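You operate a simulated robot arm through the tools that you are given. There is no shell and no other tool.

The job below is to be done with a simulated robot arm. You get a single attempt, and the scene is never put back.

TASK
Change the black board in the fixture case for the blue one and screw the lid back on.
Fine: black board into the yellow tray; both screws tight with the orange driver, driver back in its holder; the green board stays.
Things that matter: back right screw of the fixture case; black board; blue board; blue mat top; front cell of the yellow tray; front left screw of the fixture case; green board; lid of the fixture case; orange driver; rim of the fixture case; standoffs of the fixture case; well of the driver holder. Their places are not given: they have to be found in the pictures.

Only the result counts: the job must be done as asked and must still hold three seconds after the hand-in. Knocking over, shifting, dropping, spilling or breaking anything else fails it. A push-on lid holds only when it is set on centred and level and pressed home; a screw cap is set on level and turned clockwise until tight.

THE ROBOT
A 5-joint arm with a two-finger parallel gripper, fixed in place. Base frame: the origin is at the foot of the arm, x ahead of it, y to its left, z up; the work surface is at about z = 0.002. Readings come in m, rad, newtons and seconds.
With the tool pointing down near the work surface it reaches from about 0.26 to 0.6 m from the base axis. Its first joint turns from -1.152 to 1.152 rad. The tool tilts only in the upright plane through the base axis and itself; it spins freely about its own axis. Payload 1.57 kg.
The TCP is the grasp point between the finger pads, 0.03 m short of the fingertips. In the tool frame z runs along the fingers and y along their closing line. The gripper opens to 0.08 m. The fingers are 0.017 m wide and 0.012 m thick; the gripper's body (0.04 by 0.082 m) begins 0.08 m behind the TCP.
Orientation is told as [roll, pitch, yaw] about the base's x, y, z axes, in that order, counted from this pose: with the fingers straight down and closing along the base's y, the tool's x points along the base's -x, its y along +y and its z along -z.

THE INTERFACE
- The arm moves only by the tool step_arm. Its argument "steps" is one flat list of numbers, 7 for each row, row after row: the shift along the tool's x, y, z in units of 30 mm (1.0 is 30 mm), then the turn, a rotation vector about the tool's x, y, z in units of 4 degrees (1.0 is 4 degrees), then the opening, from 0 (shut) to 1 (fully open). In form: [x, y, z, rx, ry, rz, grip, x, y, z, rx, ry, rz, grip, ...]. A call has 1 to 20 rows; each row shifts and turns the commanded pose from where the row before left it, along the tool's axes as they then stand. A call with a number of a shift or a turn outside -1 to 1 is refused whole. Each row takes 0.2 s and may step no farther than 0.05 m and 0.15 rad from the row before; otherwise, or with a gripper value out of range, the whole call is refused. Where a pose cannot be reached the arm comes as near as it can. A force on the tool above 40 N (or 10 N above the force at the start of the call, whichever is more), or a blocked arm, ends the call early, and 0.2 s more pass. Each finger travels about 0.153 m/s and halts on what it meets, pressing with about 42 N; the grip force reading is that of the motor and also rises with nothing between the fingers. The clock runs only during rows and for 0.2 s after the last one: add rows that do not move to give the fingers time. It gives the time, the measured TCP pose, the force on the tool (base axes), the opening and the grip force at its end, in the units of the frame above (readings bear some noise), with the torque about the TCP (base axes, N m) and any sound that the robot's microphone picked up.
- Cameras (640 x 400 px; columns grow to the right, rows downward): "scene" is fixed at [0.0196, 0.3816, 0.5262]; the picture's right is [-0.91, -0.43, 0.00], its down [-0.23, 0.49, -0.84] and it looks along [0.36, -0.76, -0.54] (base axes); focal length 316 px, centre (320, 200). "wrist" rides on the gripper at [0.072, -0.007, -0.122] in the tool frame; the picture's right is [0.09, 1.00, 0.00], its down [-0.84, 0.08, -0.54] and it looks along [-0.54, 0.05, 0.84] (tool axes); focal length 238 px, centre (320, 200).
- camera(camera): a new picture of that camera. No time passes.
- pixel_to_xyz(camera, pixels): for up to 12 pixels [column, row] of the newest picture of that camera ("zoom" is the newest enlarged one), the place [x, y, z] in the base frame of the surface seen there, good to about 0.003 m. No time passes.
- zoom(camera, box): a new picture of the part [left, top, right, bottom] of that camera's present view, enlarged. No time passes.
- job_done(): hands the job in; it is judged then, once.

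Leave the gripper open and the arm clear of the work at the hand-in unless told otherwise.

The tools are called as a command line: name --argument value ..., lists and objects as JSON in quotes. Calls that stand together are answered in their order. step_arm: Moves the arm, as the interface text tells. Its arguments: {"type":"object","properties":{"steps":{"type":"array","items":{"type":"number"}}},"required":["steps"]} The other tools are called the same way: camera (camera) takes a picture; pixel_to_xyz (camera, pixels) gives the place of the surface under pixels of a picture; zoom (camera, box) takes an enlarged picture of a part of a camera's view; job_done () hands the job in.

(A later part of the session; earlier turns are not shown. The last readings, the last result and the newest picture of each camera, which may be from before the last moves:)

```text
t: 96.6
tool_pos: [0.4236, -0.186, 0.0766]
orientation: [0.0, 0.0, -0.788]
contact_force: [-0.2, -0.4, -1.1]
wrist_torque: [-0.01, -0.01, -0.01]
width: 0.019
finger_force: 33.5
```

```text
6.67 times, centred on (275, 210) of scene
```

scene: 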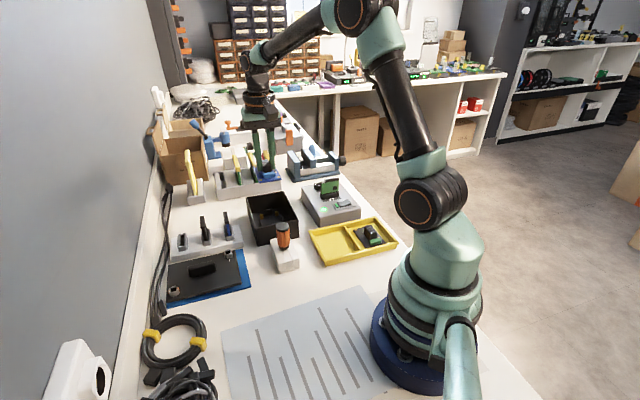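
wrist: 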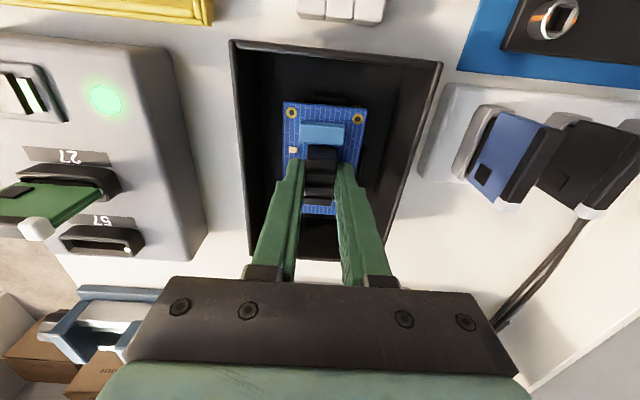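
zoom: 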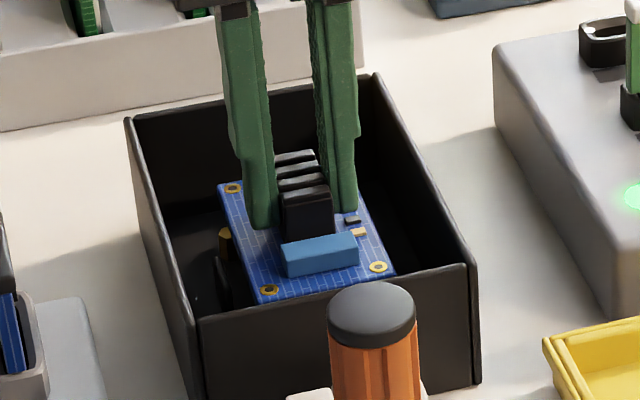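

Against the reference picture at this height the case rim is shifted by about (+3,+7) px and the near tab by (+2.5,+4.5) px: the tool is ~2.9 mm too far in +x and ~2 mm too far in -y (the readings agree). I correct and look again.

step_arm --steps '[-0.097, 0.067, 0, 0, 0, 0, 0, 0, 0, 0, 0, 0, 0, 0]'

camera --camera "wrist"

zoom --camera "wrist" --box '[240, 60, 400, 260]'

zoom --camera "scene" --box '[245, 180, 305, 240]'

```text
t: 97.2
tool_pos: [0.4266, -0.187, 0.0762]
orientation: [-0.001, 0.0, -0.787]
contact_force: [0.4, 0.0, -0.4]
wrist_torque: [-0.03, 0.0, 0.01]
width: 0.0188
finger_force: 33.6
```

```text
taken
```

wrist: 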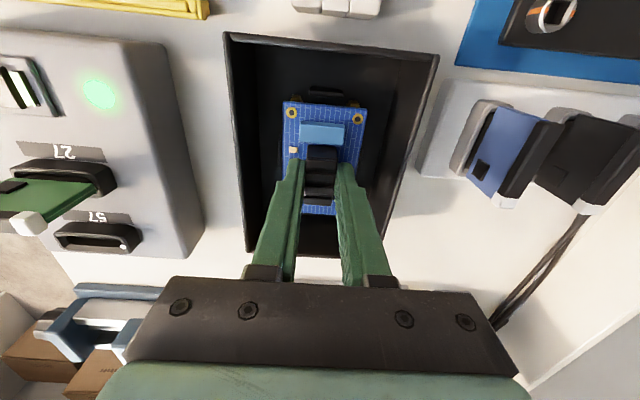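

```text
2.00 times, centred on (320, 160) of wrist
```

zoom: 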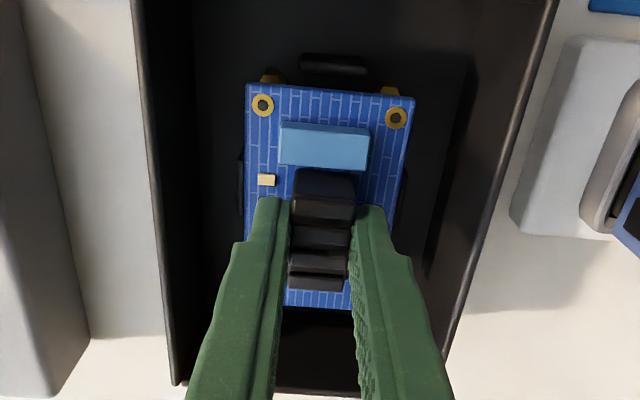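

```text
6.67 times, centred on (275, 210) of scene
```

zoom: 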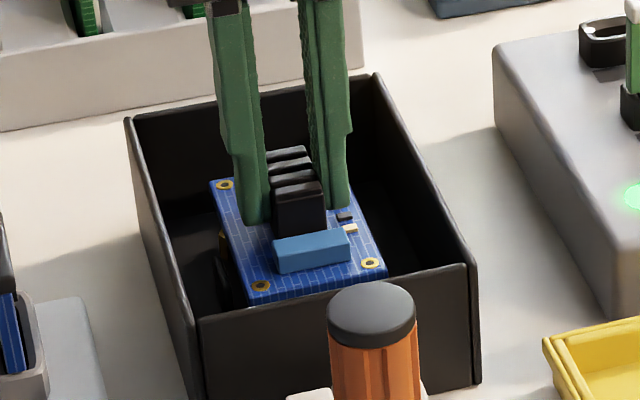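

Now the rim corners and near tab match the reference to ~1 px. I nudge +0.5 mm in x and lower 10 mm to just above the tabs, then check again.

step_arm --steps '[0.017, 0, 0.17, 0, 0, 0, 0, 0, 0, 0.16, 0, 0, 0, 0, 0, 0, 0, 0, 0, 0, 0]'

camera --camera "wrist"

zoom --camera "wrist" --box '[240, 60, 400, 260]'

zoom --camera "scene" --box '[250, 190, 300, 230]'

```text
t: 98.0
tool_pos: [0.4259, -0.1878, 0.0663]
orientation: [0.001, -0.001, -0.787]
contact_force: [-0.4, 0.0, -0.7]
wrist_torque: [0.04, -0.01, 0.0]
width: 0.0191
finger_force: 33.3
```

```text
taken
```

wrist: 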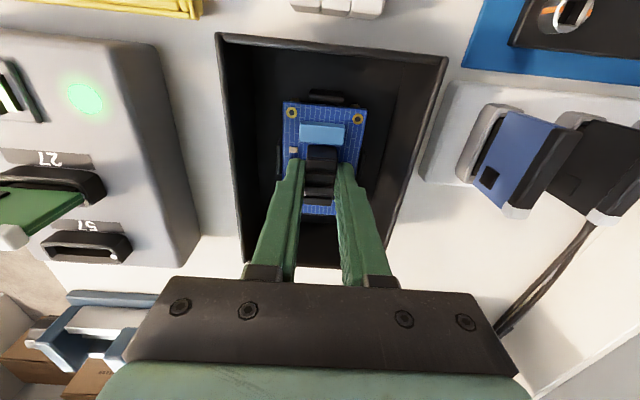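

```text
2.00 times, centred on (320, 160) of wrist
```

zoom: 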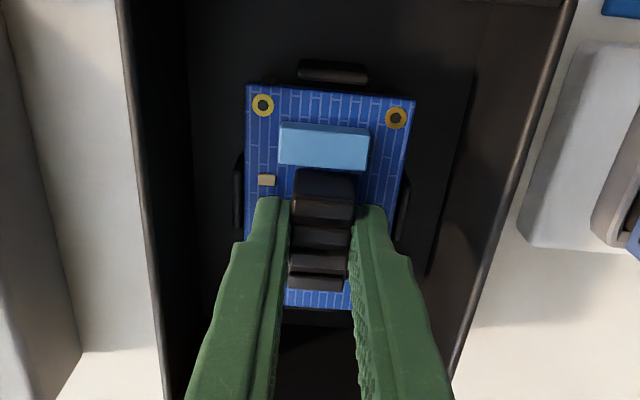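

```text
10.00 times, centred on (275, 210) of scene
```

zoom: 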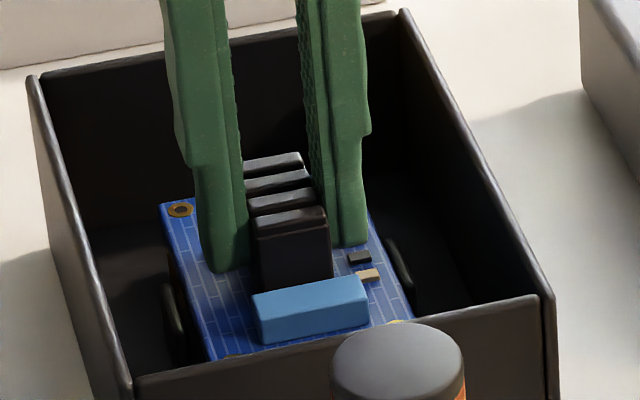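

Predicting to the final height, the tabs come within ~0.6 mm of the reference. I nudge (+0.4, -0.5) mm and lower 3.5 mm more.

step_arm --steps '[0.013, -0.017, 0.06, 0, 0, 0, 0, 0, 0, 0.05, 0, 0, 0, 0, 0, 0, 0, 0, 0, 0, 0]'

camera --camera "wrist"

zoom --camera "wrist" --box '[240, 60, 400, 260]'

```text
t: 98.8
tool_pos: [0.4261, -0.1854, 0.0627]
orientation: [0.001, -0.001, -0.787]
contact_force: [-0.5, 0.4, -0.9]
wrist_torque: [-0.01, -0.02, -0.01]
width: 0.0194
finger_force: 33.3
```

```text
taken
```

wrist: 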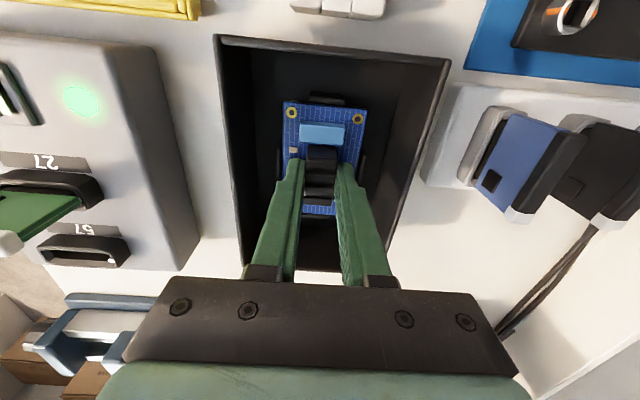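

```text
2.00 times, centred on (320, 160) of wrist
```

zoom: 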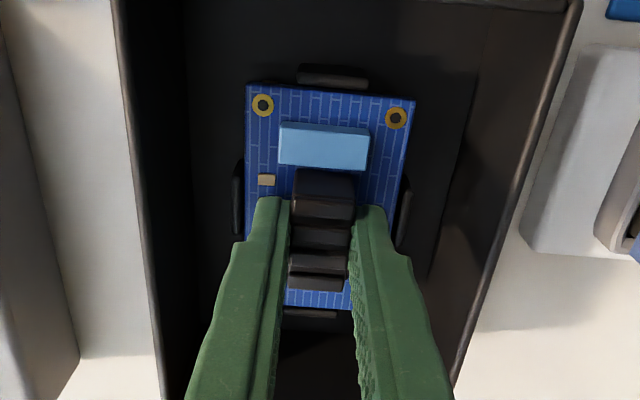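

All four tabs now line up with the reference picture within about 1 zoom pixel. I lower in small steps until the board rests on the standoffs.

step_arm --steps '[0, 0, 0.05, 0, 0, 0, 0, 0, 0, 0.04, 0, 0, 0, 0, 0, 0, 0, 0, 0, 0, 0]'

zoom --camera "wrist" --box '[240, 60, 400, 260]'

```text
t: 99.6
tool_pos: [0.4253, -0.1864, 0.0602]
orientation: [-0.002, 0.001, -0.788]
contact_force: [-0.3, -0.3, -1.2]
wrist_torque: [0.03, -0.01, 0.01]
width: 0.0192
finger_force: 33.1
```

```text
2.00 times, centred on (320, 160) of wrist
```

zoom: 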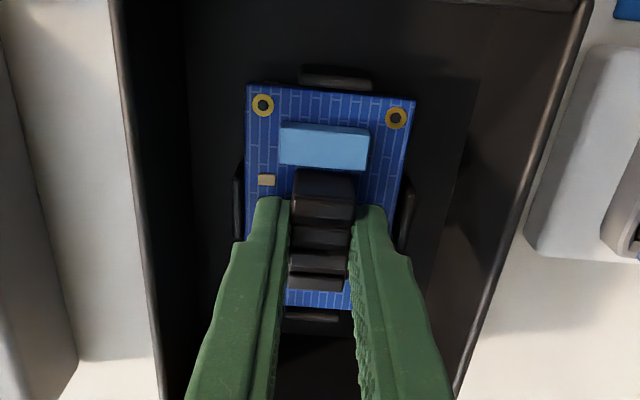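

No contact yet at z 0.060, tabs at (336,79),(238,200),(407,215) – still matching. I continue down.

step_arm --steps '[0, 0, 0.04, 0, 0, 0, 0, 0, 0, 0.03, 0, 0, 0, 0, 0, 0, 0, 0, 0, 0, 0]'

```text
t: 100.4
tool_pos: [0.4265, -0.1862, 0.06]
orientation: [0.0, -0.002, -0.785]
contact_force: [-8.2, 1.7, 24.9]
wrist_torque: [0.01, 0.25, 0.04]
width: 0.019
finger_force: 33.1
```

Contact at z 0.060 – the height expected for resting on the standoffs (not on a tab). I ease up and open the fingers.

step_arm --steps '[0, 0, -0.045, 0, 0, 0, 0, 0, 0, 0, 0, 0, 0, 0.3, 0, 0, 0, 0, 0, 0, 0.42, 0, 0, 0, 0, 0, 0, 0.42]'

zoom --camera "scene" --box '[250, 190, 300, 230]'

camera --camera "wrist"

zoom --camera "wrist" --box '[240, 60, 400, 260]'

```text
t: 101.4
tool_pos: [0.4257, -0.1862, 0.059]
orientation: [0.0, -0.001, -0.788]
contact_force: [0.4, 0.3, 0.6]
wrist_torque: [-0.04, -0.01, -0.02]
width: 0.0335
finger_force: 0.0
```

```text
10.00 times, centred on (275, 210) of scene
```

zoom: 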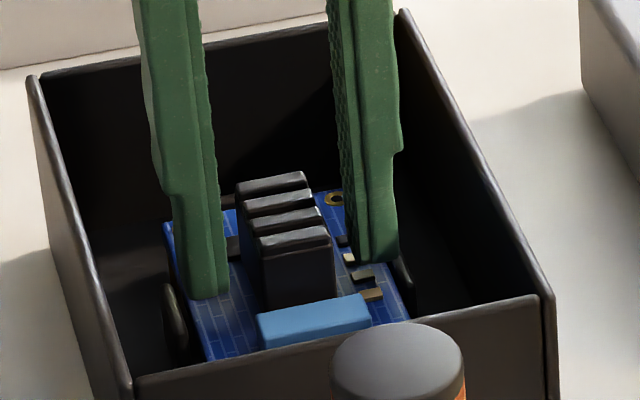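

```text
taken
```

wrist: 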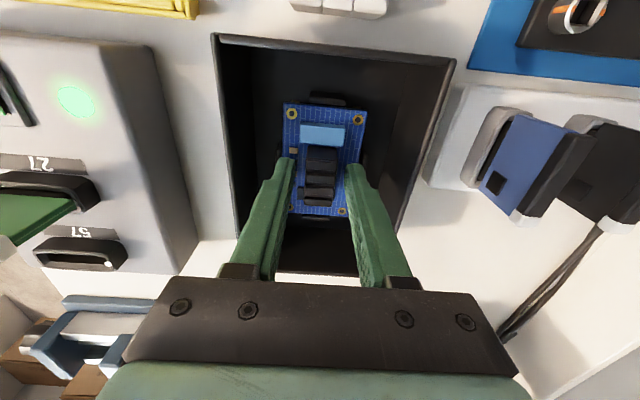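

```text
2.00 times, centred on (320, 160) of wrist
```

zoom: 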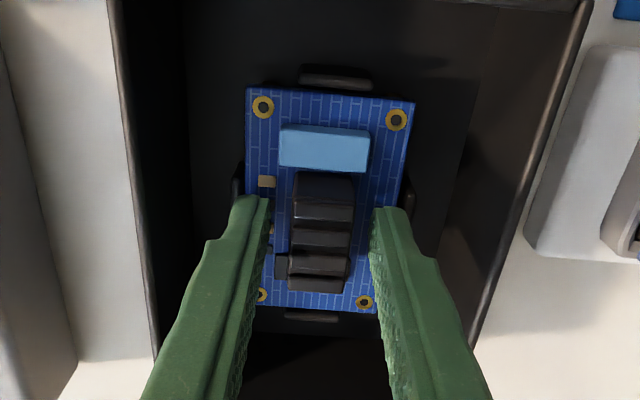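

Released. I rise straight up and check the seating from above.

step_arm --steps '[0, 0, -0.2, 0, 0, 0, 0.42, 0, 0, -0.5, 0, 0, 0, 0.42, 0, 0, -0.9, 0, 0, 0, 0.42, 0, 0, -0.9, 0, 0, 0, 0.42, 0, 0, -0.9, 0, 0, 0, 0.5, 0, 0, -0.9, 0, 0, 0, 0.5, 0, 0, -0.7, 0, 0, 0, 0.5, 0, 0, 0, 0, 0, 0, 0.5]'

camera --camera "wrist"

zoom --camera "wrist" --box '[285, 65, 365, 165]'

pixel_to_xyz --camera "zoom" --pixels '[[225, 100], [400, 120], [222, 300], [370, 310], [300, 65], [290, 325]]'

zoom --camera "scene" --box '[255, 195, 290, 225]'

```text
t: 103.2
tool_pos: [0.4258, -0.1866, 0.2106]
orientation: [0.0, 0.0, -0.787]
contact_force: [-0.6, 0.4, -0.5]
wrist_torque: [0.02, -0.01, 0.0]
width: 0.0399
finger_force: 0.1
```

```text
taken
```

wrist: 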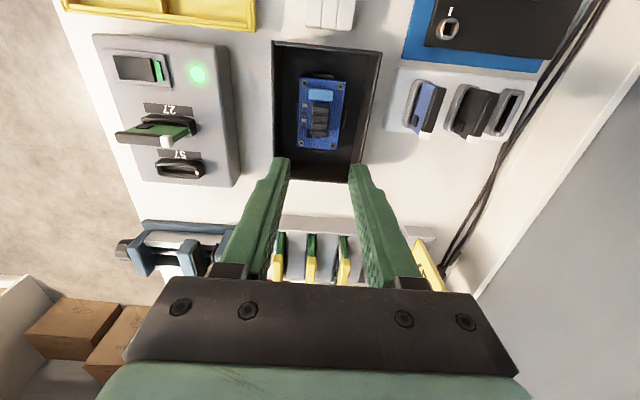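

```text
4.00 times, centred on (325, 115) of wrist
```

zoom: 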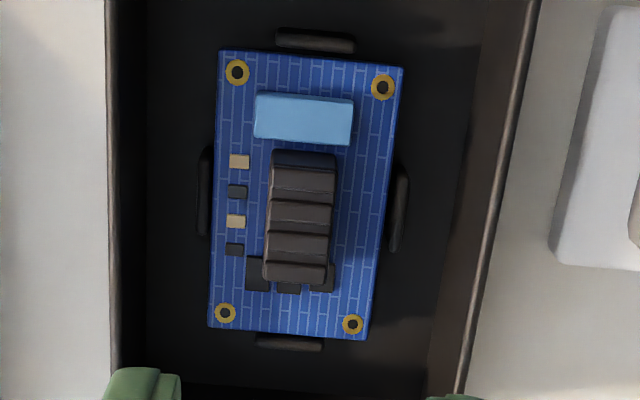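

```text
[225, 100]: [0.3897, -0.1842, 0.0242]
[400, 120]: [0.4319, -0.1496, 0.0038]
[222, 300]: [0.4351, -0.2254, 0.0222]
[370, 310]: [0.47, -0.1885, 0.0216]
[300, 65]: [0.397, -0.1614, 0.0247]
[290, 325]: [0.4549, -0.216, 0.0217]
```

```text
13.33 times, centred on (272, 210) of scene
```

zoom: 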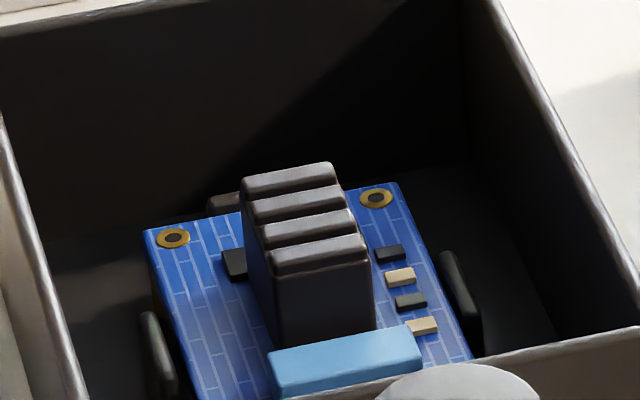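

The blue board lies level between the four tabs, just where the black one was. Now the lid: I move over the mat and turn the tool +90° to match the lid's rib.

step_arm --steps '[0.6586, 0.852, 0, 0, 0, 0, 0.5, 0.6586, 0.852, 0, 0, 0, 0, 0.5, 0.6586, 0.852, 0, 0, 0, 0, 0.5, 0.6586, 0.852, 0, 0, 0, 0, 0.5, 0.6586, 0.852, 0, 0, 0, 0, 0.5, 0.6586, 0.852, 0, 0, 0, 0, 0.5, 0.6586, 0.852, 0, 0, 0, 0, 0.5, 0, 0, 0, 0, 0, -1, 0.5, 0, 0, 0, 0, 0, -1, 0.5, 0, 0, 0, 0, 0, -1, 0.5, 0, 0, 0, 0, 0, -1, 0.5, 0, 0, 0, 0, 0, -1, 0.5, 0, 0, 0, 0, 0, -1, 0.5, 0, 0, 0, 0, 0, -1, 0.5, 0, 0, 0, 0, 0, -1, 0.5, 0, 0, 0, 0, 0, -1, 0.5, 0, 0, 0, 0, 0, -1, 0.5, 0, 0, 0, 0, 0, -1, 0.5, 0, 0, 0, 0, 0, -1, 0.5, 0, 0, 0, 0, 0, -1, 0.5]'

step_arm --steps '[0, 0, 0, 0, 0, -0.95, 0.5, 0, 0, 0, 0, 0, -0.95, 0.5, 0, 0, 0, 0, 0, -0.95, 0.5, 0, 0, 0, 0, 0, -0.95, 0.5, 0, 0, 0, 0, 0, -0.95, 0.5, 0, 0, 0, 0, 0, -0.95, 0.5, 0, 0, 0, 0, 0, -0.95, 0.5, 0, 0, 0, 0, 0, -0.95, 0.5, 0, 0, 0, 0, 0, -0.95, 0.5, 0, 0, 0, 0, 0, -0.95, 0.5, 0, 0, 0, 0, 0, 0, 0.5]'

camera --camera "wrist"

zoom --camera "wrist" --box '[250, 20, 410, 200]'

```text
t: 107.4
tool_pos: [0.4558, 0.0381, 0.2085]
orientation: [0.001, -0.001, 0.124]
contact_force: [-0.4, -0.4, 0.2]
wrist_torque: [-0.03, -0.01, 0.0]
width: 0.0399
finger_force: 0.0
```

```text
t: 109.8
tool_pos: [0.4548, 0.038, 0.2094]
orientation: [-0.001, 0.001, 0.786]
contact_force: [-0.4, 0.5, -0.2]
wrist_torque: [-0.02, -0.04, 0.02]
width: 0.0398
finger_force: 0.0
```

```text
taken
```

wrist: 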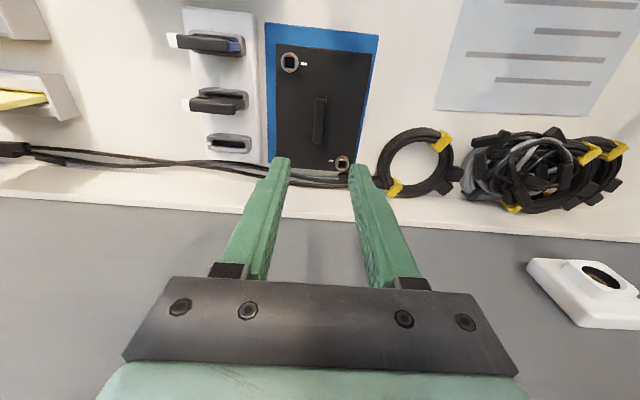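

```text
2.22 times, centred on (330, 110) of wrist
```

zoom: 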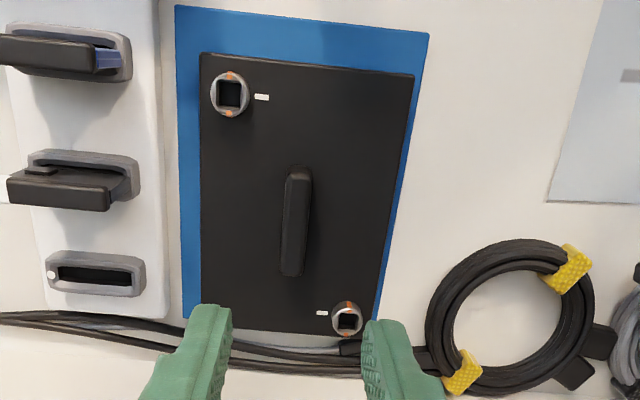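

The rib is at (319,120), expected axis (320.4,119.6): about 1 mm off. I correct and descend toward it, pausing at z ≈ 0.067.

step_arm --steps '[-0.025, -0.04, 0, 0, 0, 0, 0.5, 0, 0, 0.95, 0, 0, 0, 0.5, 0, 0, 0.95, 0, 0, 0, 0.5, 0, 0, 0.95, 0, 0, 0, 0.5, 0, 0, 0.95, 0, 0, 0, 0.5, 0, 0, 0.95, 0, 0, 0, 0.5, 0, 0, 0, 0, 0, 0, 0.5]'

camera --camera "wrist"

zoom --camera "wrist" --box '[240, 60, 400, 260]'

```text
t: 111.4
tool_pos: [0.4571, 0.0376, 0.0672]
orientation: [0.001, 0.001, 0.783]
contact_force: [-0.8, 0.5, -1.2]
wrist_torque: [-0.04, 0.0, 0.01]
width: 0.0399
finger_force: 0.0
```

```text
taken
```

wrist: 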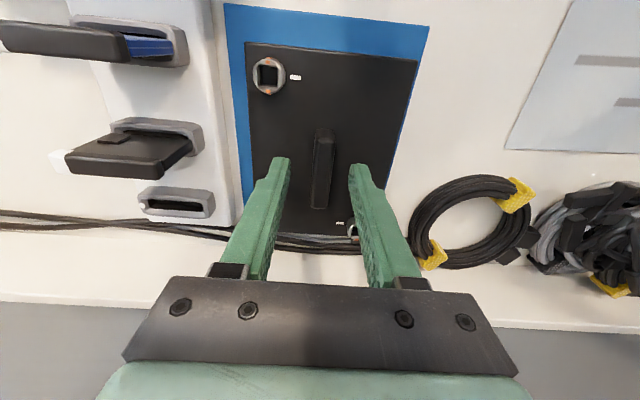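

```text
2.00 times, centred on (320, 160) of wrist
```

zoom: 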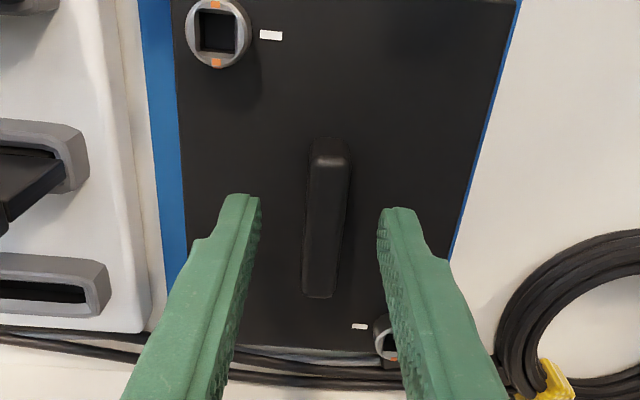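

The rib is now ~1.8 mm to +y of the axis (327 vs 321 in the zoom). I shift, lower to z ≈ 0.0505 and compare with the original grip picture.

step_arm --steps '[0, 0.057, 0.27, 0, 0, 0, 0.5, 0, 0, 0.27, 0, 0, 0, 0.5, 0, 0, 0, 0, 0, 0, 0.5]'

camera --camera "wrist"

zoom --camera "wrist" --box '[250, 60, 390, 240]'

```text
t: 112.2
tool_pos: [0.4569, 0.0376, 0.0509]
orientation: [0.0, 0.001, 0.784]
contact_force: [0.6, -0.6, -0.7]
wrist_torque: [0.04, 0.01, -0.01]
width: 0.0399
finger_force: 0.0
```

```text
taken
```

wrist: 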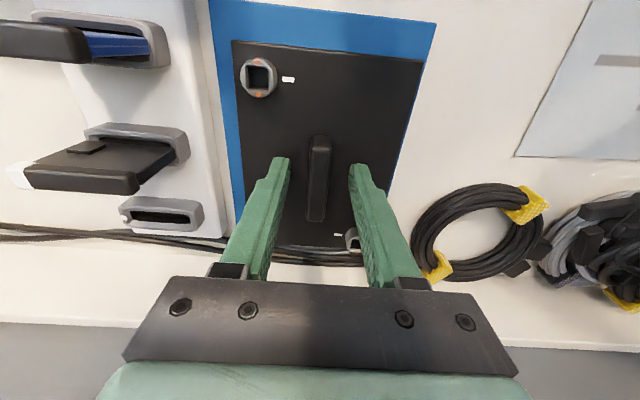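

```text
2.22 times, centred on (320, 150) of wrist
```

zoom: 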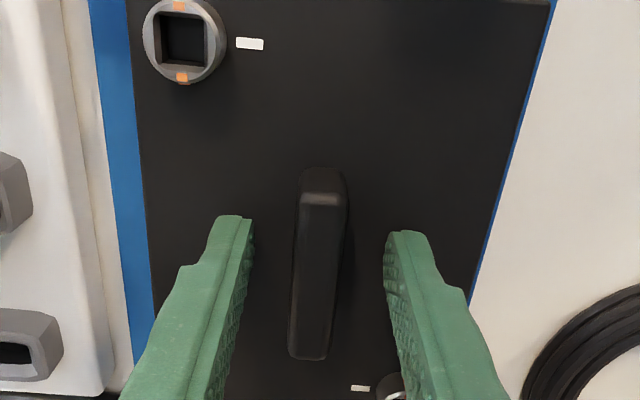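

Rows match the original grip (rib ends at 170 and 360). I nudge -0.7 mm in y, lower 2.7 mm and close on the rib.

step_arm --steps '[0, -0.023, 0.085, 0, 0, 0, 0.5, 0, 0, 0, 0, 0, 0, 0.35, 0, 0, 0, 0, 0, 0, 0.15, 0, 0, 0, 0, 0, 0, 0, 0, 0, 0, 0, 0, 0, 0, 0, 0, 0, 0, 0, 0, 0]'

camera --camera "wrist"

zoom --camera "wrist" --box '[250, 60, 390, 240]'

```text
t: 113.6
tool_pos: [0.4556, 0.0387, 0.0481]
orientation: [0.001, 0.001, 0.785]
contact_force: [-0.2, -0.2, 0.3]
wrist_torque: [0.02, -0.02, 0.01]
width: 0.0129
finger_force: 30.1
```

```text
taken
```

wrist: 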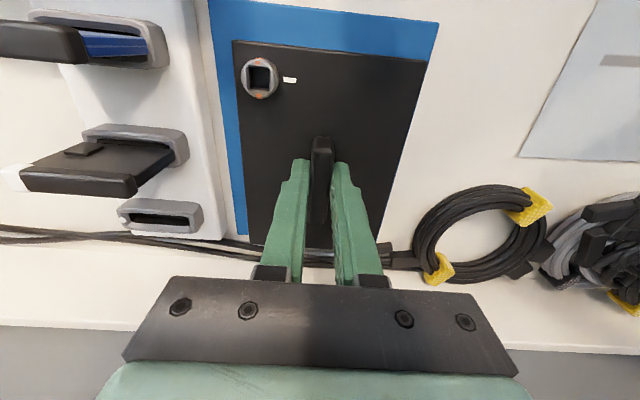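

```text
2.22 times, centred on (320, 150) of wrist
```

zoom: 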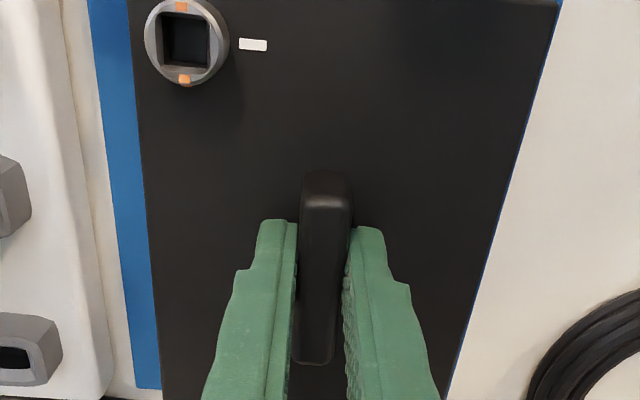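

Gripped the rib (12.9 mm). I lift the lid straight up to z ≈ 0.21.

step_arm --steps '[0, 0, -0.1, 0, 0, 0, 0, 0, 0, -0.3, 0, 0, 0, 0, 0, 0, -0.7, 0, 0, 0, 0, 0, 0, -0.9, 0, 0, 0, 0, 0, 0, -0.9, 0, 0, 0, 0, 0, 0, -0.9, 0, 0, 0, 0, 0, 0, -0.9, 0, 0, 0, 0, 0, 0, -0.7, 0, 0, 0, 0, 0, 0, 0, 0, 0, 0, 0]'

camera --camera "scene"

camera --camera "wrist"

zoom --camera "scene" --box '[130, 150, 270, 300]'

```text
t: 115.6
tool_pos: [0.456, 0.0382, 0.2117]
orientation: [0.0, -0.001, 0.785]
contact_force: [-0.4, 0.0, -0.1]
wrist_torque: [-0.02, -0.01, 0.04]
width: 0.0131
finger_force: 30.0
```

```text
taken
```

scene: 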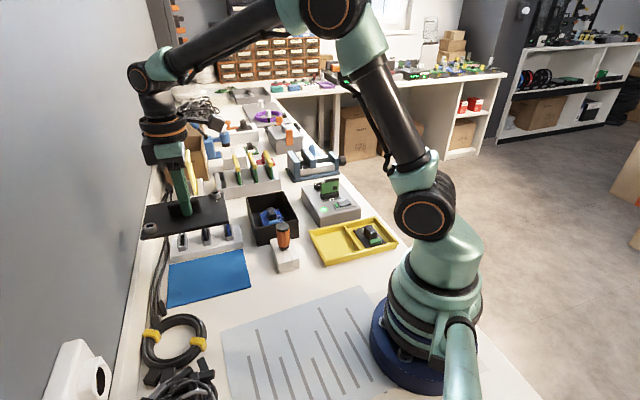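

```text
taken
```

wrist: 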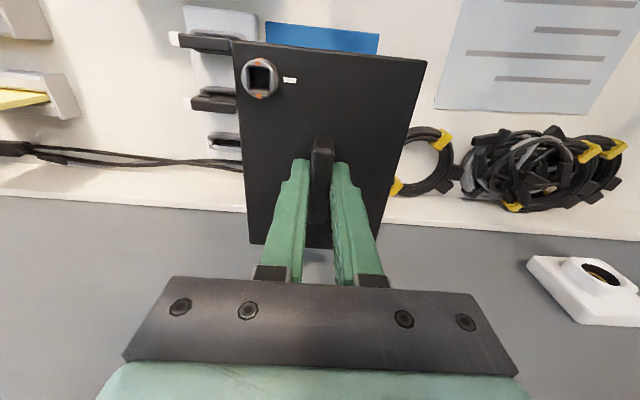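

```text
2.67 times, centred on (200, 225) of scene
```

zoom: 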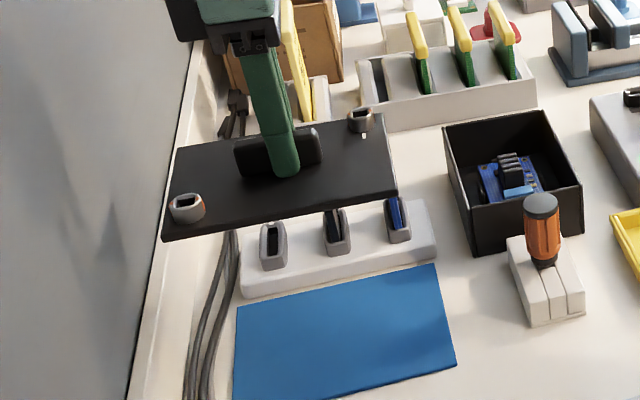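

The lid is in hand almost exactly as before (screw A at (260,78) versus (260,80)). I carry it back over the case and turn it 90° clockwise.

step_arm --steps '[0.853, -0.634, 0, 0, 0, 0, 0, 0.853, -0.634, 0, 0, 0, 0, 0, 0.853, -0.634, 0, 0, 0, 0, 0, 0.853, -0.634, 0, 0, 0, 0, 0, 0.853, -0.634, 0, 0, 0, 0, 0, 0.853, -0.634, 0, 0, 0, 0, 0, 0.853, -0.634, 0, 0, 0, 0, 0, 0, 0, 0, 0, 0, 1, 0, 0, 0, 0, 0, 0, 1, 0, 0, 0, 0, 0, 0, 1, 0, 0, 0, 0, 0, 0, 1, 0, 0, 0, 0, 0, 0, 1, 0, 0, 0, 0, 0, 0, 1, 0, 0, 0, 0, 0, 0, 1, 0, 0, 0, 0, 0, 0, 1, 0, 0, 0, 0, 0, 0, 1, 0, 0, 0, 0, 0, 0, 1, 0, 0, 0, 0, 0, 0, 1, 0, 0, 0, 0, 0, 0, 1, 0, 0, 0, 0, 0, 0, 1, 0]'

step_arm --steps '[0, 0, 0, 0, 0, 0.95, 0, 0, 0, 0, 0, 0, 0.95, 0, 0, 0, 0, 0, 0, 0.95, 0, 0, 0, 0, 0, 0, 0.95, 0, 0, 0, 0, 0, 0, 0.95, 0, 0, 0, 0, 0, 0, 0.95, 0, 0, 0, 0, 0, 0, 0.95, 0, 0, 0, 0, 0, 0, 0.95, 0, 0, 0, 0, 0, 0, 0.95, 0, 0, 0, 0, 0, 0, 0.95, 0, 0, 0, 0, 0, 0, 0, 0]'

camera --camera "wrist"

camera --camera "scene"

zoom --camera "scene" --box '[210, 120, 340, 260]'

```text
t: 119.8
tool_pos: [0.4232, -0.1822, 0.2098]
orientation: [0.0, 0.0, -0.127]
contact_force: [0.1, 0.3, -0.4]
wrist_torque: [0.0, -0.01, 0.01]
width: 0.0132
finger_force: 29.6
```

```text
t: 122.2
tool_pos: [0.4229, -0.1819, 0.2088]
orientation: [-0.001, -0.001, -0.787]
contact_force: [-0.1, 1.0, -1.2]
wrist_torque: [0.0, -0.02, -0.03]
width: 0.0128
finger_force: 29.9
```

```text
taken
```

wrist: 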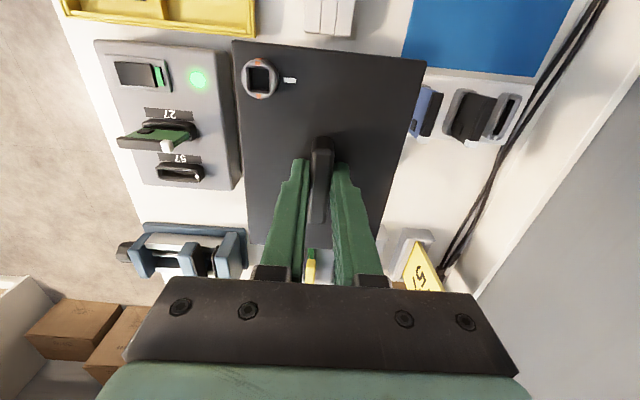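

```text
taken
```

scene: 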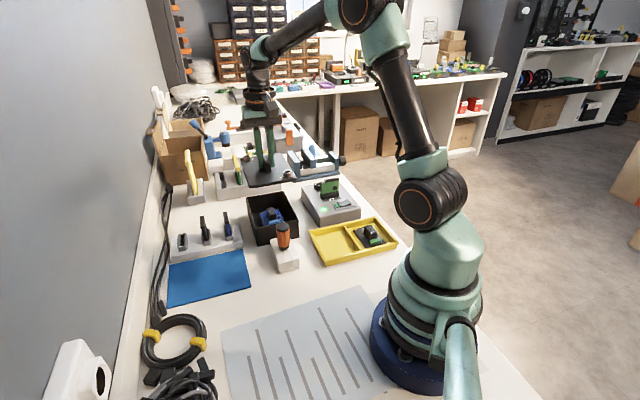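

```text
2.86 times, centred on (275, 190) of scene
```

zoom: 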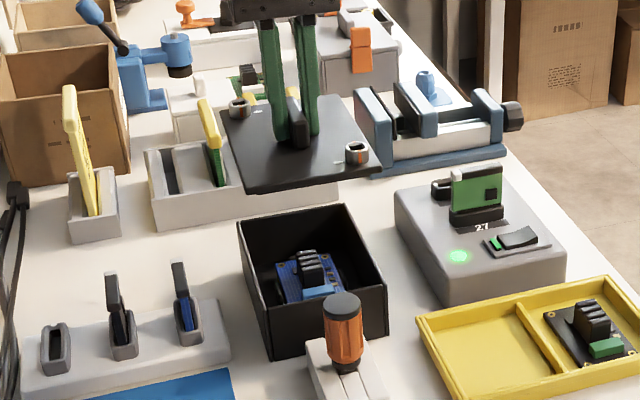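

The lid hangs over the case just as when it was first lifted. I lower it to ~6 mm above seating (z ≈ 0.105) and compare with the picture from that moment.

step_arm --steps '[0, 0, 0.86, 0, 0, 0, 0, 0, 0, 0.86, 0, 0, 0, 0, 0, 0, 0.86, 0, 0, 0, 0, 0, 0, 0.75, 0, 0, 0, 0, 0, 0, 0, 0, 0, 0, 0]'

camera --camera "wrist"

zoom --camera "scene" --box '[235, 170, 310, 250]'

zoom --camera "wrist" --box '[200, 20, 450, 260]'

```text
t: 123.4
tool_pos: [0.4231, -0.1826, 0.1118]
orientation: [0.0, -0.001, -0.786]
contact_force: [1.0, -1.0, -0.9]
wrist_torque: [0.01, 0.03, 0.02]
width: 0.013
finger_force: 29.8
```

```text
taken
```

wrist: 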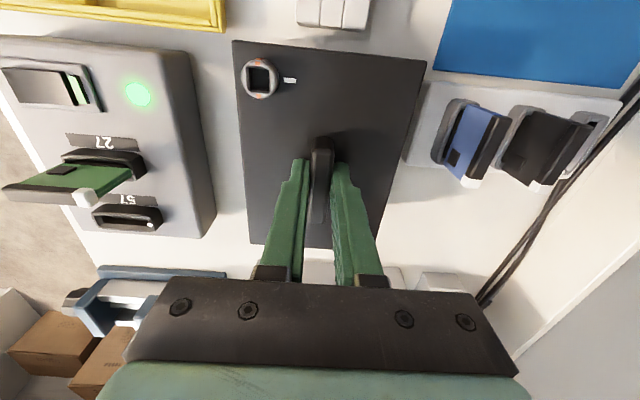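

```text
5.00 times, centred on (272, 210) of scene
```

zoom: 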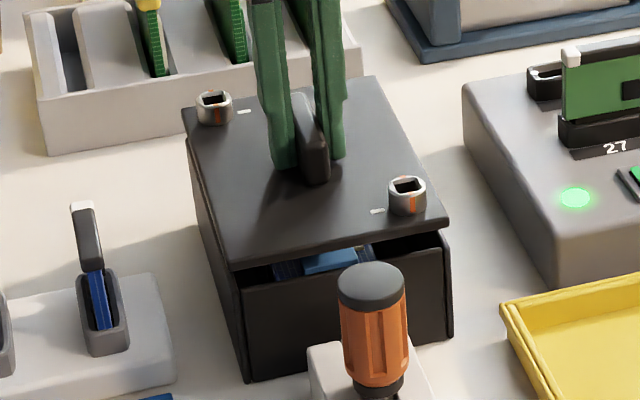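

```text
1.67 times, centred on (325, 140) of wrist
```

zoom: 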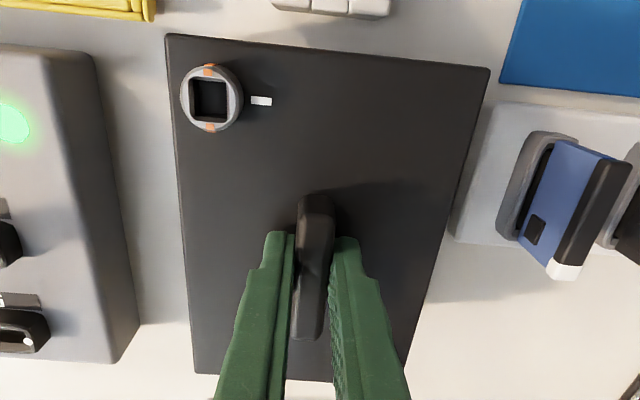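

The lid is about 13 mm above. I lower 7 mm more to match the height of the earlier +6 mm picture.

step_arm --steps '[0, 0, 0.12, 0, 0, 0, 0, 0, 0, 0.11, 0, 0, 0, 0, 0, 0, 0, 0, 0, 0, 0]'

zoom --camera "scene" --box '[235, 170, 310, 250]'

```text
t: 124.2
tool_pos: [0.4234, -0.1826, 0.1033]
orientation: [0.0, 0.0, -0.786]
contact_force: [0.5, 0.4, -0.7]
wrist_torque: [0.01, 0.01, -0.01]
width: 0.0131
finger_force: 30.0
```

```text
5.00 times, centred on (272, 210) of scene
```

zoom: 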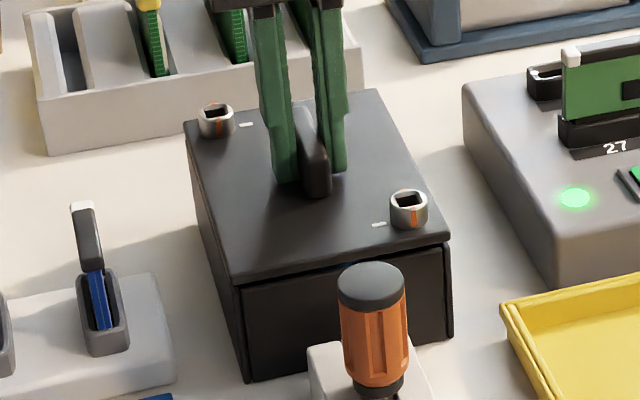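

The lid looks in line with the case. I zoom on both screws and the front corner edges for a fine check against the earlier closed-lid pictures.

zoom --camera "scene" --box '[282, 196, 298, 218]'

zoom --camera "scene" --box '[243, 188, 259, 203]'

zoom --camera "scene" --box '[244, 205, 304, 245]'

```text
16.00 times, centred on (290, 207) of scene
```

zoom: 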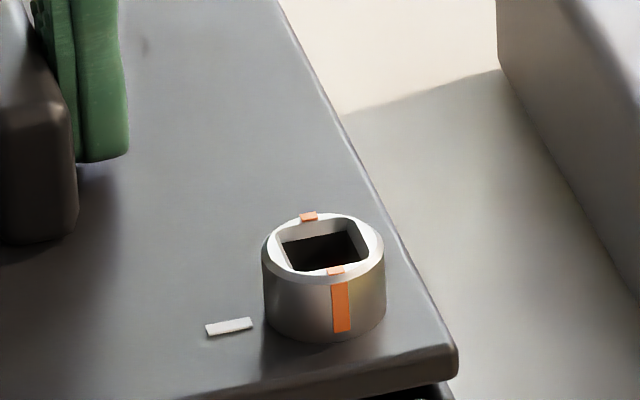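

```text
16.00 times, centred on (251, 196) of scene
```

zoom: 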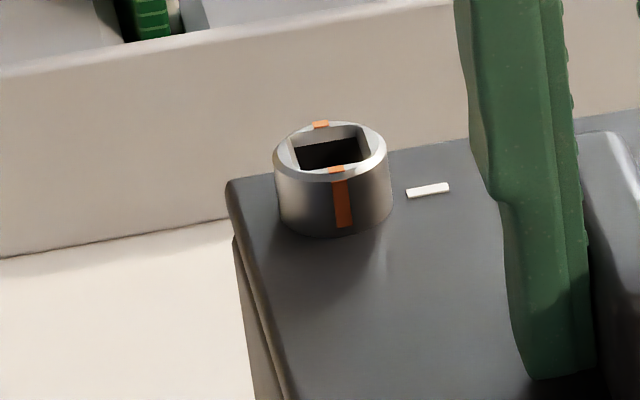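

```text
10.00 times, centred on (274, 225) of scene
```

zoom: 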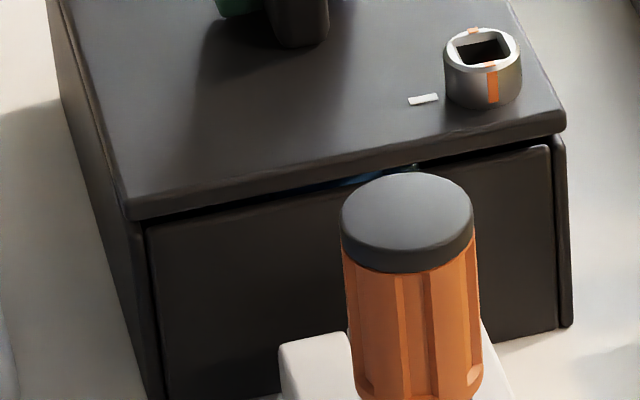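

Columns of both screws match the closed-lid pictures within 1 px; only ~3.5–4 mm of height remains at both, so it is level and aligned. I lower in small steps until it seats.

step_arm --steps '[0, 0, 0.06, 0, 0, 0, 0, 0, 0, 0.04, 0, 0, 0, 0, 0, 0, 0, 0, 0, 0, 0]'

zoom --camera "scene" --box '[282, 196, 298, 218]'

step_arm --steps '[0, 0, 0.04, 0, 0, 0, 0, 0, 0, 0.03, 0, 0, 0, 0, 0, 0, 0, 0, 0, 0, 0]'

zoom --camera "scene" --box '[282, 196, 298, 218]'

```text
t: 125.0
tool_pos: [0.4236, -0.1814, 0.1017]
orientation: [0.001, -0.001, -0.787]
contact_force: [2.1, -0.7, 3.0]
wrist_torque: [0.11, 0.15, 0.03]
width: 0.0133
finger_force: 30.0
```

```text
16.00 times, centred on (290, 207) of scene
```

zoom: 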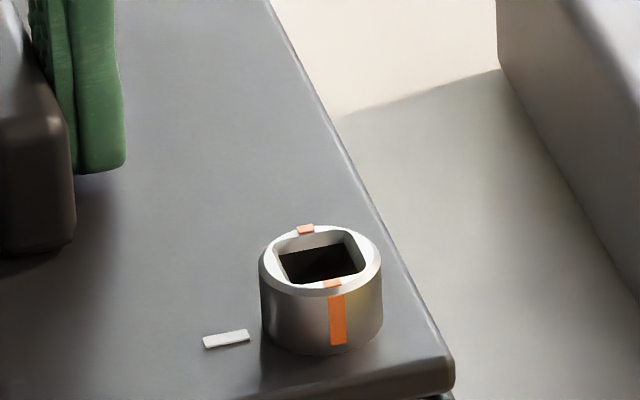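

```text
t: 125.8
tool_pos: [0.4254, -0.1831, 0.0982]
orientation: [0.002, -0.004, -0.788]
contact_force: [10.5, -9.2, -0.1]
wrist_torque: [-0.36, -0.36, 0.07]
width: 0.0131
finger_force: 29.9
```

```text
16.00 times, centred on (290, 207) of scene
```

zoom: 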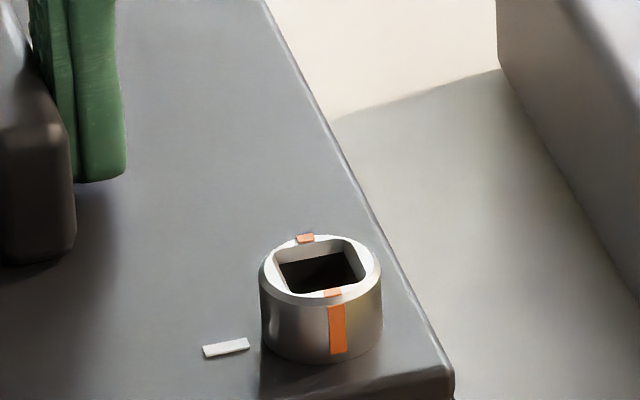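

Tick at (226,348) now equals the closed position; a 14 N side force shows the locating lip pushing the lid toward tool -x. I relieve that by shifting 1 mm in tool -x and press down a little.

step_arm --steps '[-0.035, 0, 0, 0, 0, 0, 0, 0, 0, 0.03, 0, 0, 0, 0, 0, 0, 0, 0, 0, 0, 0]'

zoom --camera "scene" --box '[282, 196, 298, 218]'

zoom --camera "scene" --box '[243, 188, 259, 203]'

zoom --camera "scene" --box '[244, 205, 304, 245]'

```text
t: 126.6
tool_pos: [0.4244, -0.1829, 0.0973]
orientation: [0.0, 0.0, -0.788]
contact_force: [2.2, -2.5, 15.5]
wrist_torque: [-0.15, -0.1, 0.04]
width: 0.0131
finger_force: 30.1
```

```text
16.00 times, centred on (290, 207) of scene
```

zoom: 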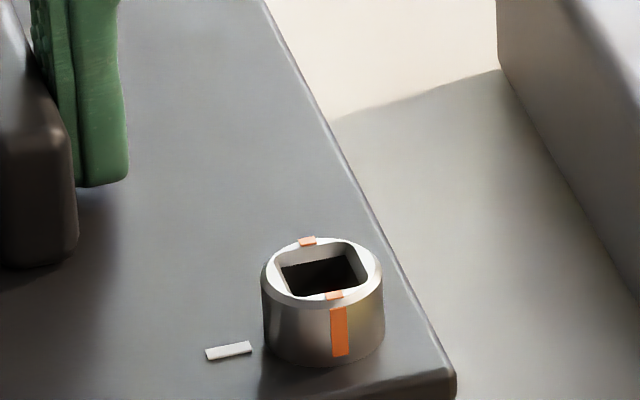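

```text
16.00 times, centred on (251, 196) of scene
```

zoom: 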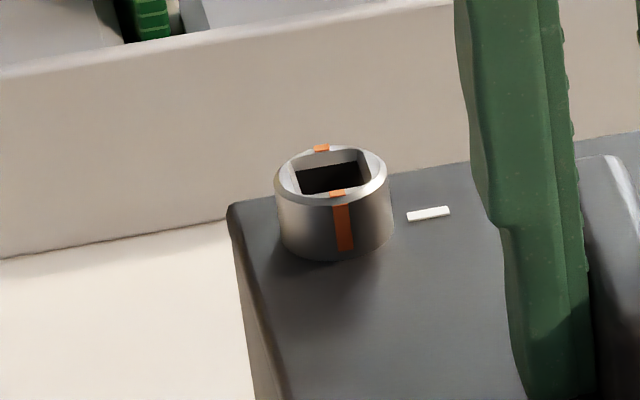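

```text
10.00 times, centred on (274, 225) of scene
```

zoom: 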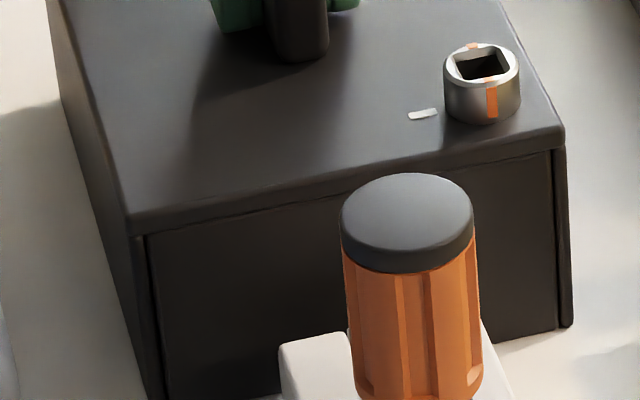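

The lid sits flush on the case with no gap, 15 N down-force. I press slightly more to be sure it is home.

step_arm --steps '[0, 0, 0.04, 0, 0, 0, 0, 0, 0, 0, 0, 0, 0, 0]'

zoom --camera "scene" --box '[235, 170, 310, 250]'

```text
t: 127.2
tool_pos: [0.4242, -0.1836, 0.0952]
orientation: [0.0, 0.0, -0.787]
contact_force: [-3.2, -2.6, 22.8]
wrist_torque: [-0.07, 0.09, 0.01]
width: 0.013
finger_force: 30.0
```

```text
5.00 times, centred on (272, 210) of scene
```

zoom: 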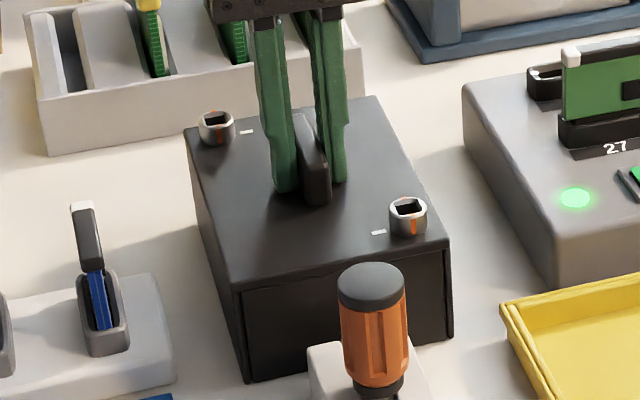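

Positions of screws and ticks equal the original closed picture. I release the rib and rise.

step_arm --steps '[0, 0, -0.06, 0, 0, 0, 0, 0, 0, 0, 0, 0, 0, 0.3, 0, 0, 0, 0, 0, 0, 0.5, 0, 0, 0, 0, 0, 0, 0.5, 0, 0, -0.3, 0, 0, 0, 0.5, 0, 0, -0.8, 0, 0, 0, 0.5, 0, 0, -0.9, 0, 0, 0, 0.5, 0, 0, -0.9, 0, 0, 0, 0.5, 0, 0, -0.8, 0, 0, 0, 0.5, 0, 0, 0, 0, 0, 0, 0.65]'

camera --camera "wrist"

zoom --camera "wrist" --box '[250, 20, 410, 200]'

zoom --camera "scene" --box '[235, 170, 310, 250]'

```text
t: 129.4
tool_pos: [0.4241, -0.1834, 0.2078]
orientation: [-0.001, 0.0, -0.787]
contact_force: [0.7, 0.1, -0.5]
wrist_torque: [-0.04, -0.01, -0.01]
width: 0.0518
finger_force: 0.0
```

```text
taken
```

wrist: 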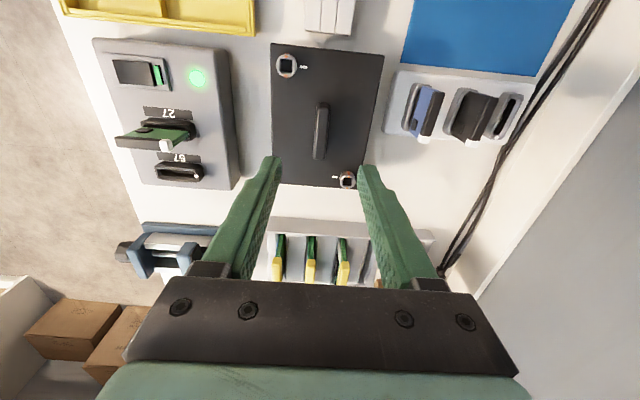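

```text
2.22 times, centred on (330, 110) of wrist
```

zoom: 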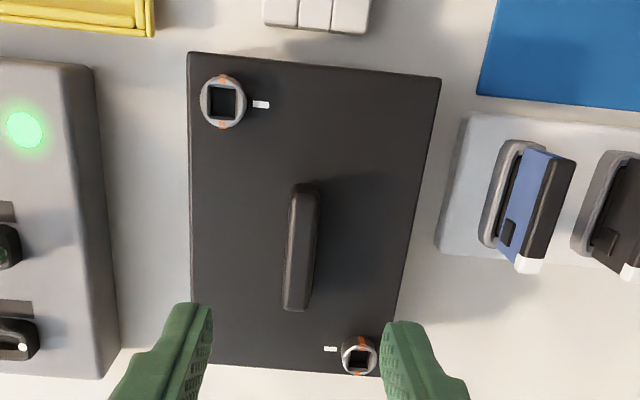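

```text
5.00 times, centred on (272, 210) of scene
```

zoom: 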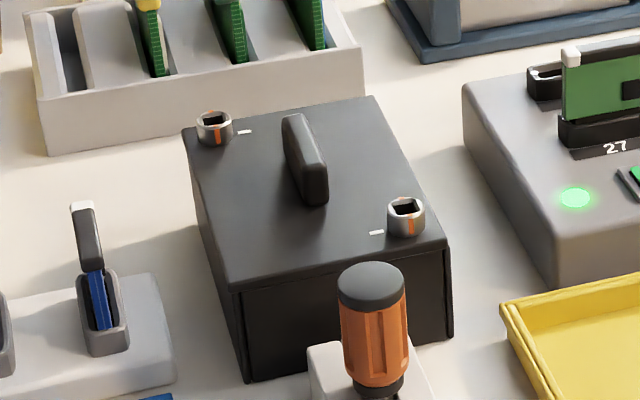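

The lid is closed: both marks still perpendicular to the ticks (open). Next the driver: I noted its flutes line up with the pads at yaw 0.604, hence also 60° away at -0.443. I move above the driver and turn to -0.443.

step_arm --steps '[0.877, -0.006, 0, 0, 0, 0, 0.65, 0.877, -0.006, 0, 0, 0, 0, 0.65, 0.877, -0.006, 0, 0, 0, 0, 0.65, 0.877, -0.006, 0, 0, 0, 0, 0.65, 0.877, -0.006, 0, 0, 0, 0, 0.65, 0, 0, 0, 0, 0, -0.985, 0.65, 0, 0, 0, 0, 0, -0.985, 0.65, 0, 0, 0, 0, 0, -0.985, 0.65, 0, 0, 0, 0, 0, -0.985, 0.65, 0, 0, 0, 0, 0, -0.985, 0.65, 0, 0, 0, 0, 0, 0, 0.65]'

camera --camera "wrist"

zoom --camera "wrist" --box '[280, 90, 360, 170]'

zoom --camera "scene" --box '[262, 205, 306, 275]'

```text
t: 131.8
tool_pos: [0.33, -0.0898, 0.2102]
orientation: [-0.001, 0.001, -0.44]
contact_force: [0.5, 0.1, 0.5]
wrist_torque: [-0.01, 0.02, 0.01]
width: 0.0521
finger_force: 0.0
```

```text
taken
```

wrist: 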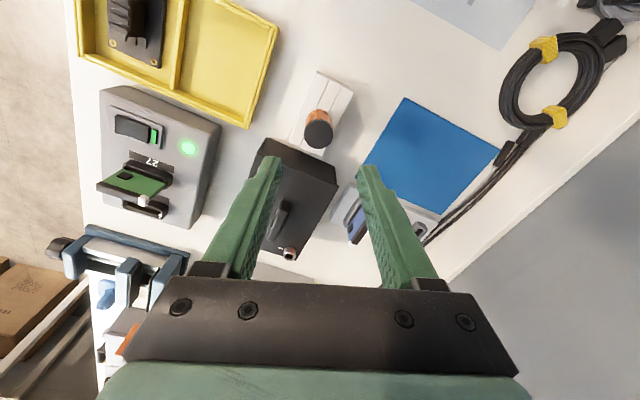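

```text
5.00 times, centred on (320, 130) of wrist
```

zoom: 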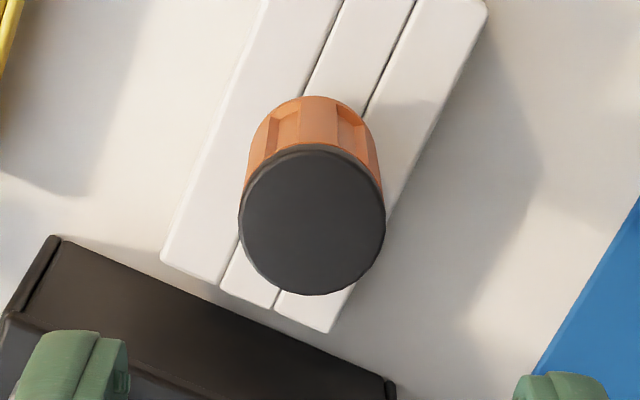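

```text
5.71 times, centred on (284, 240) of scene
```

zoom: 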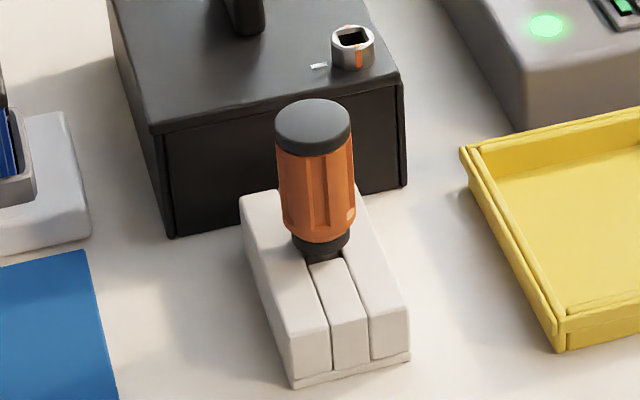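

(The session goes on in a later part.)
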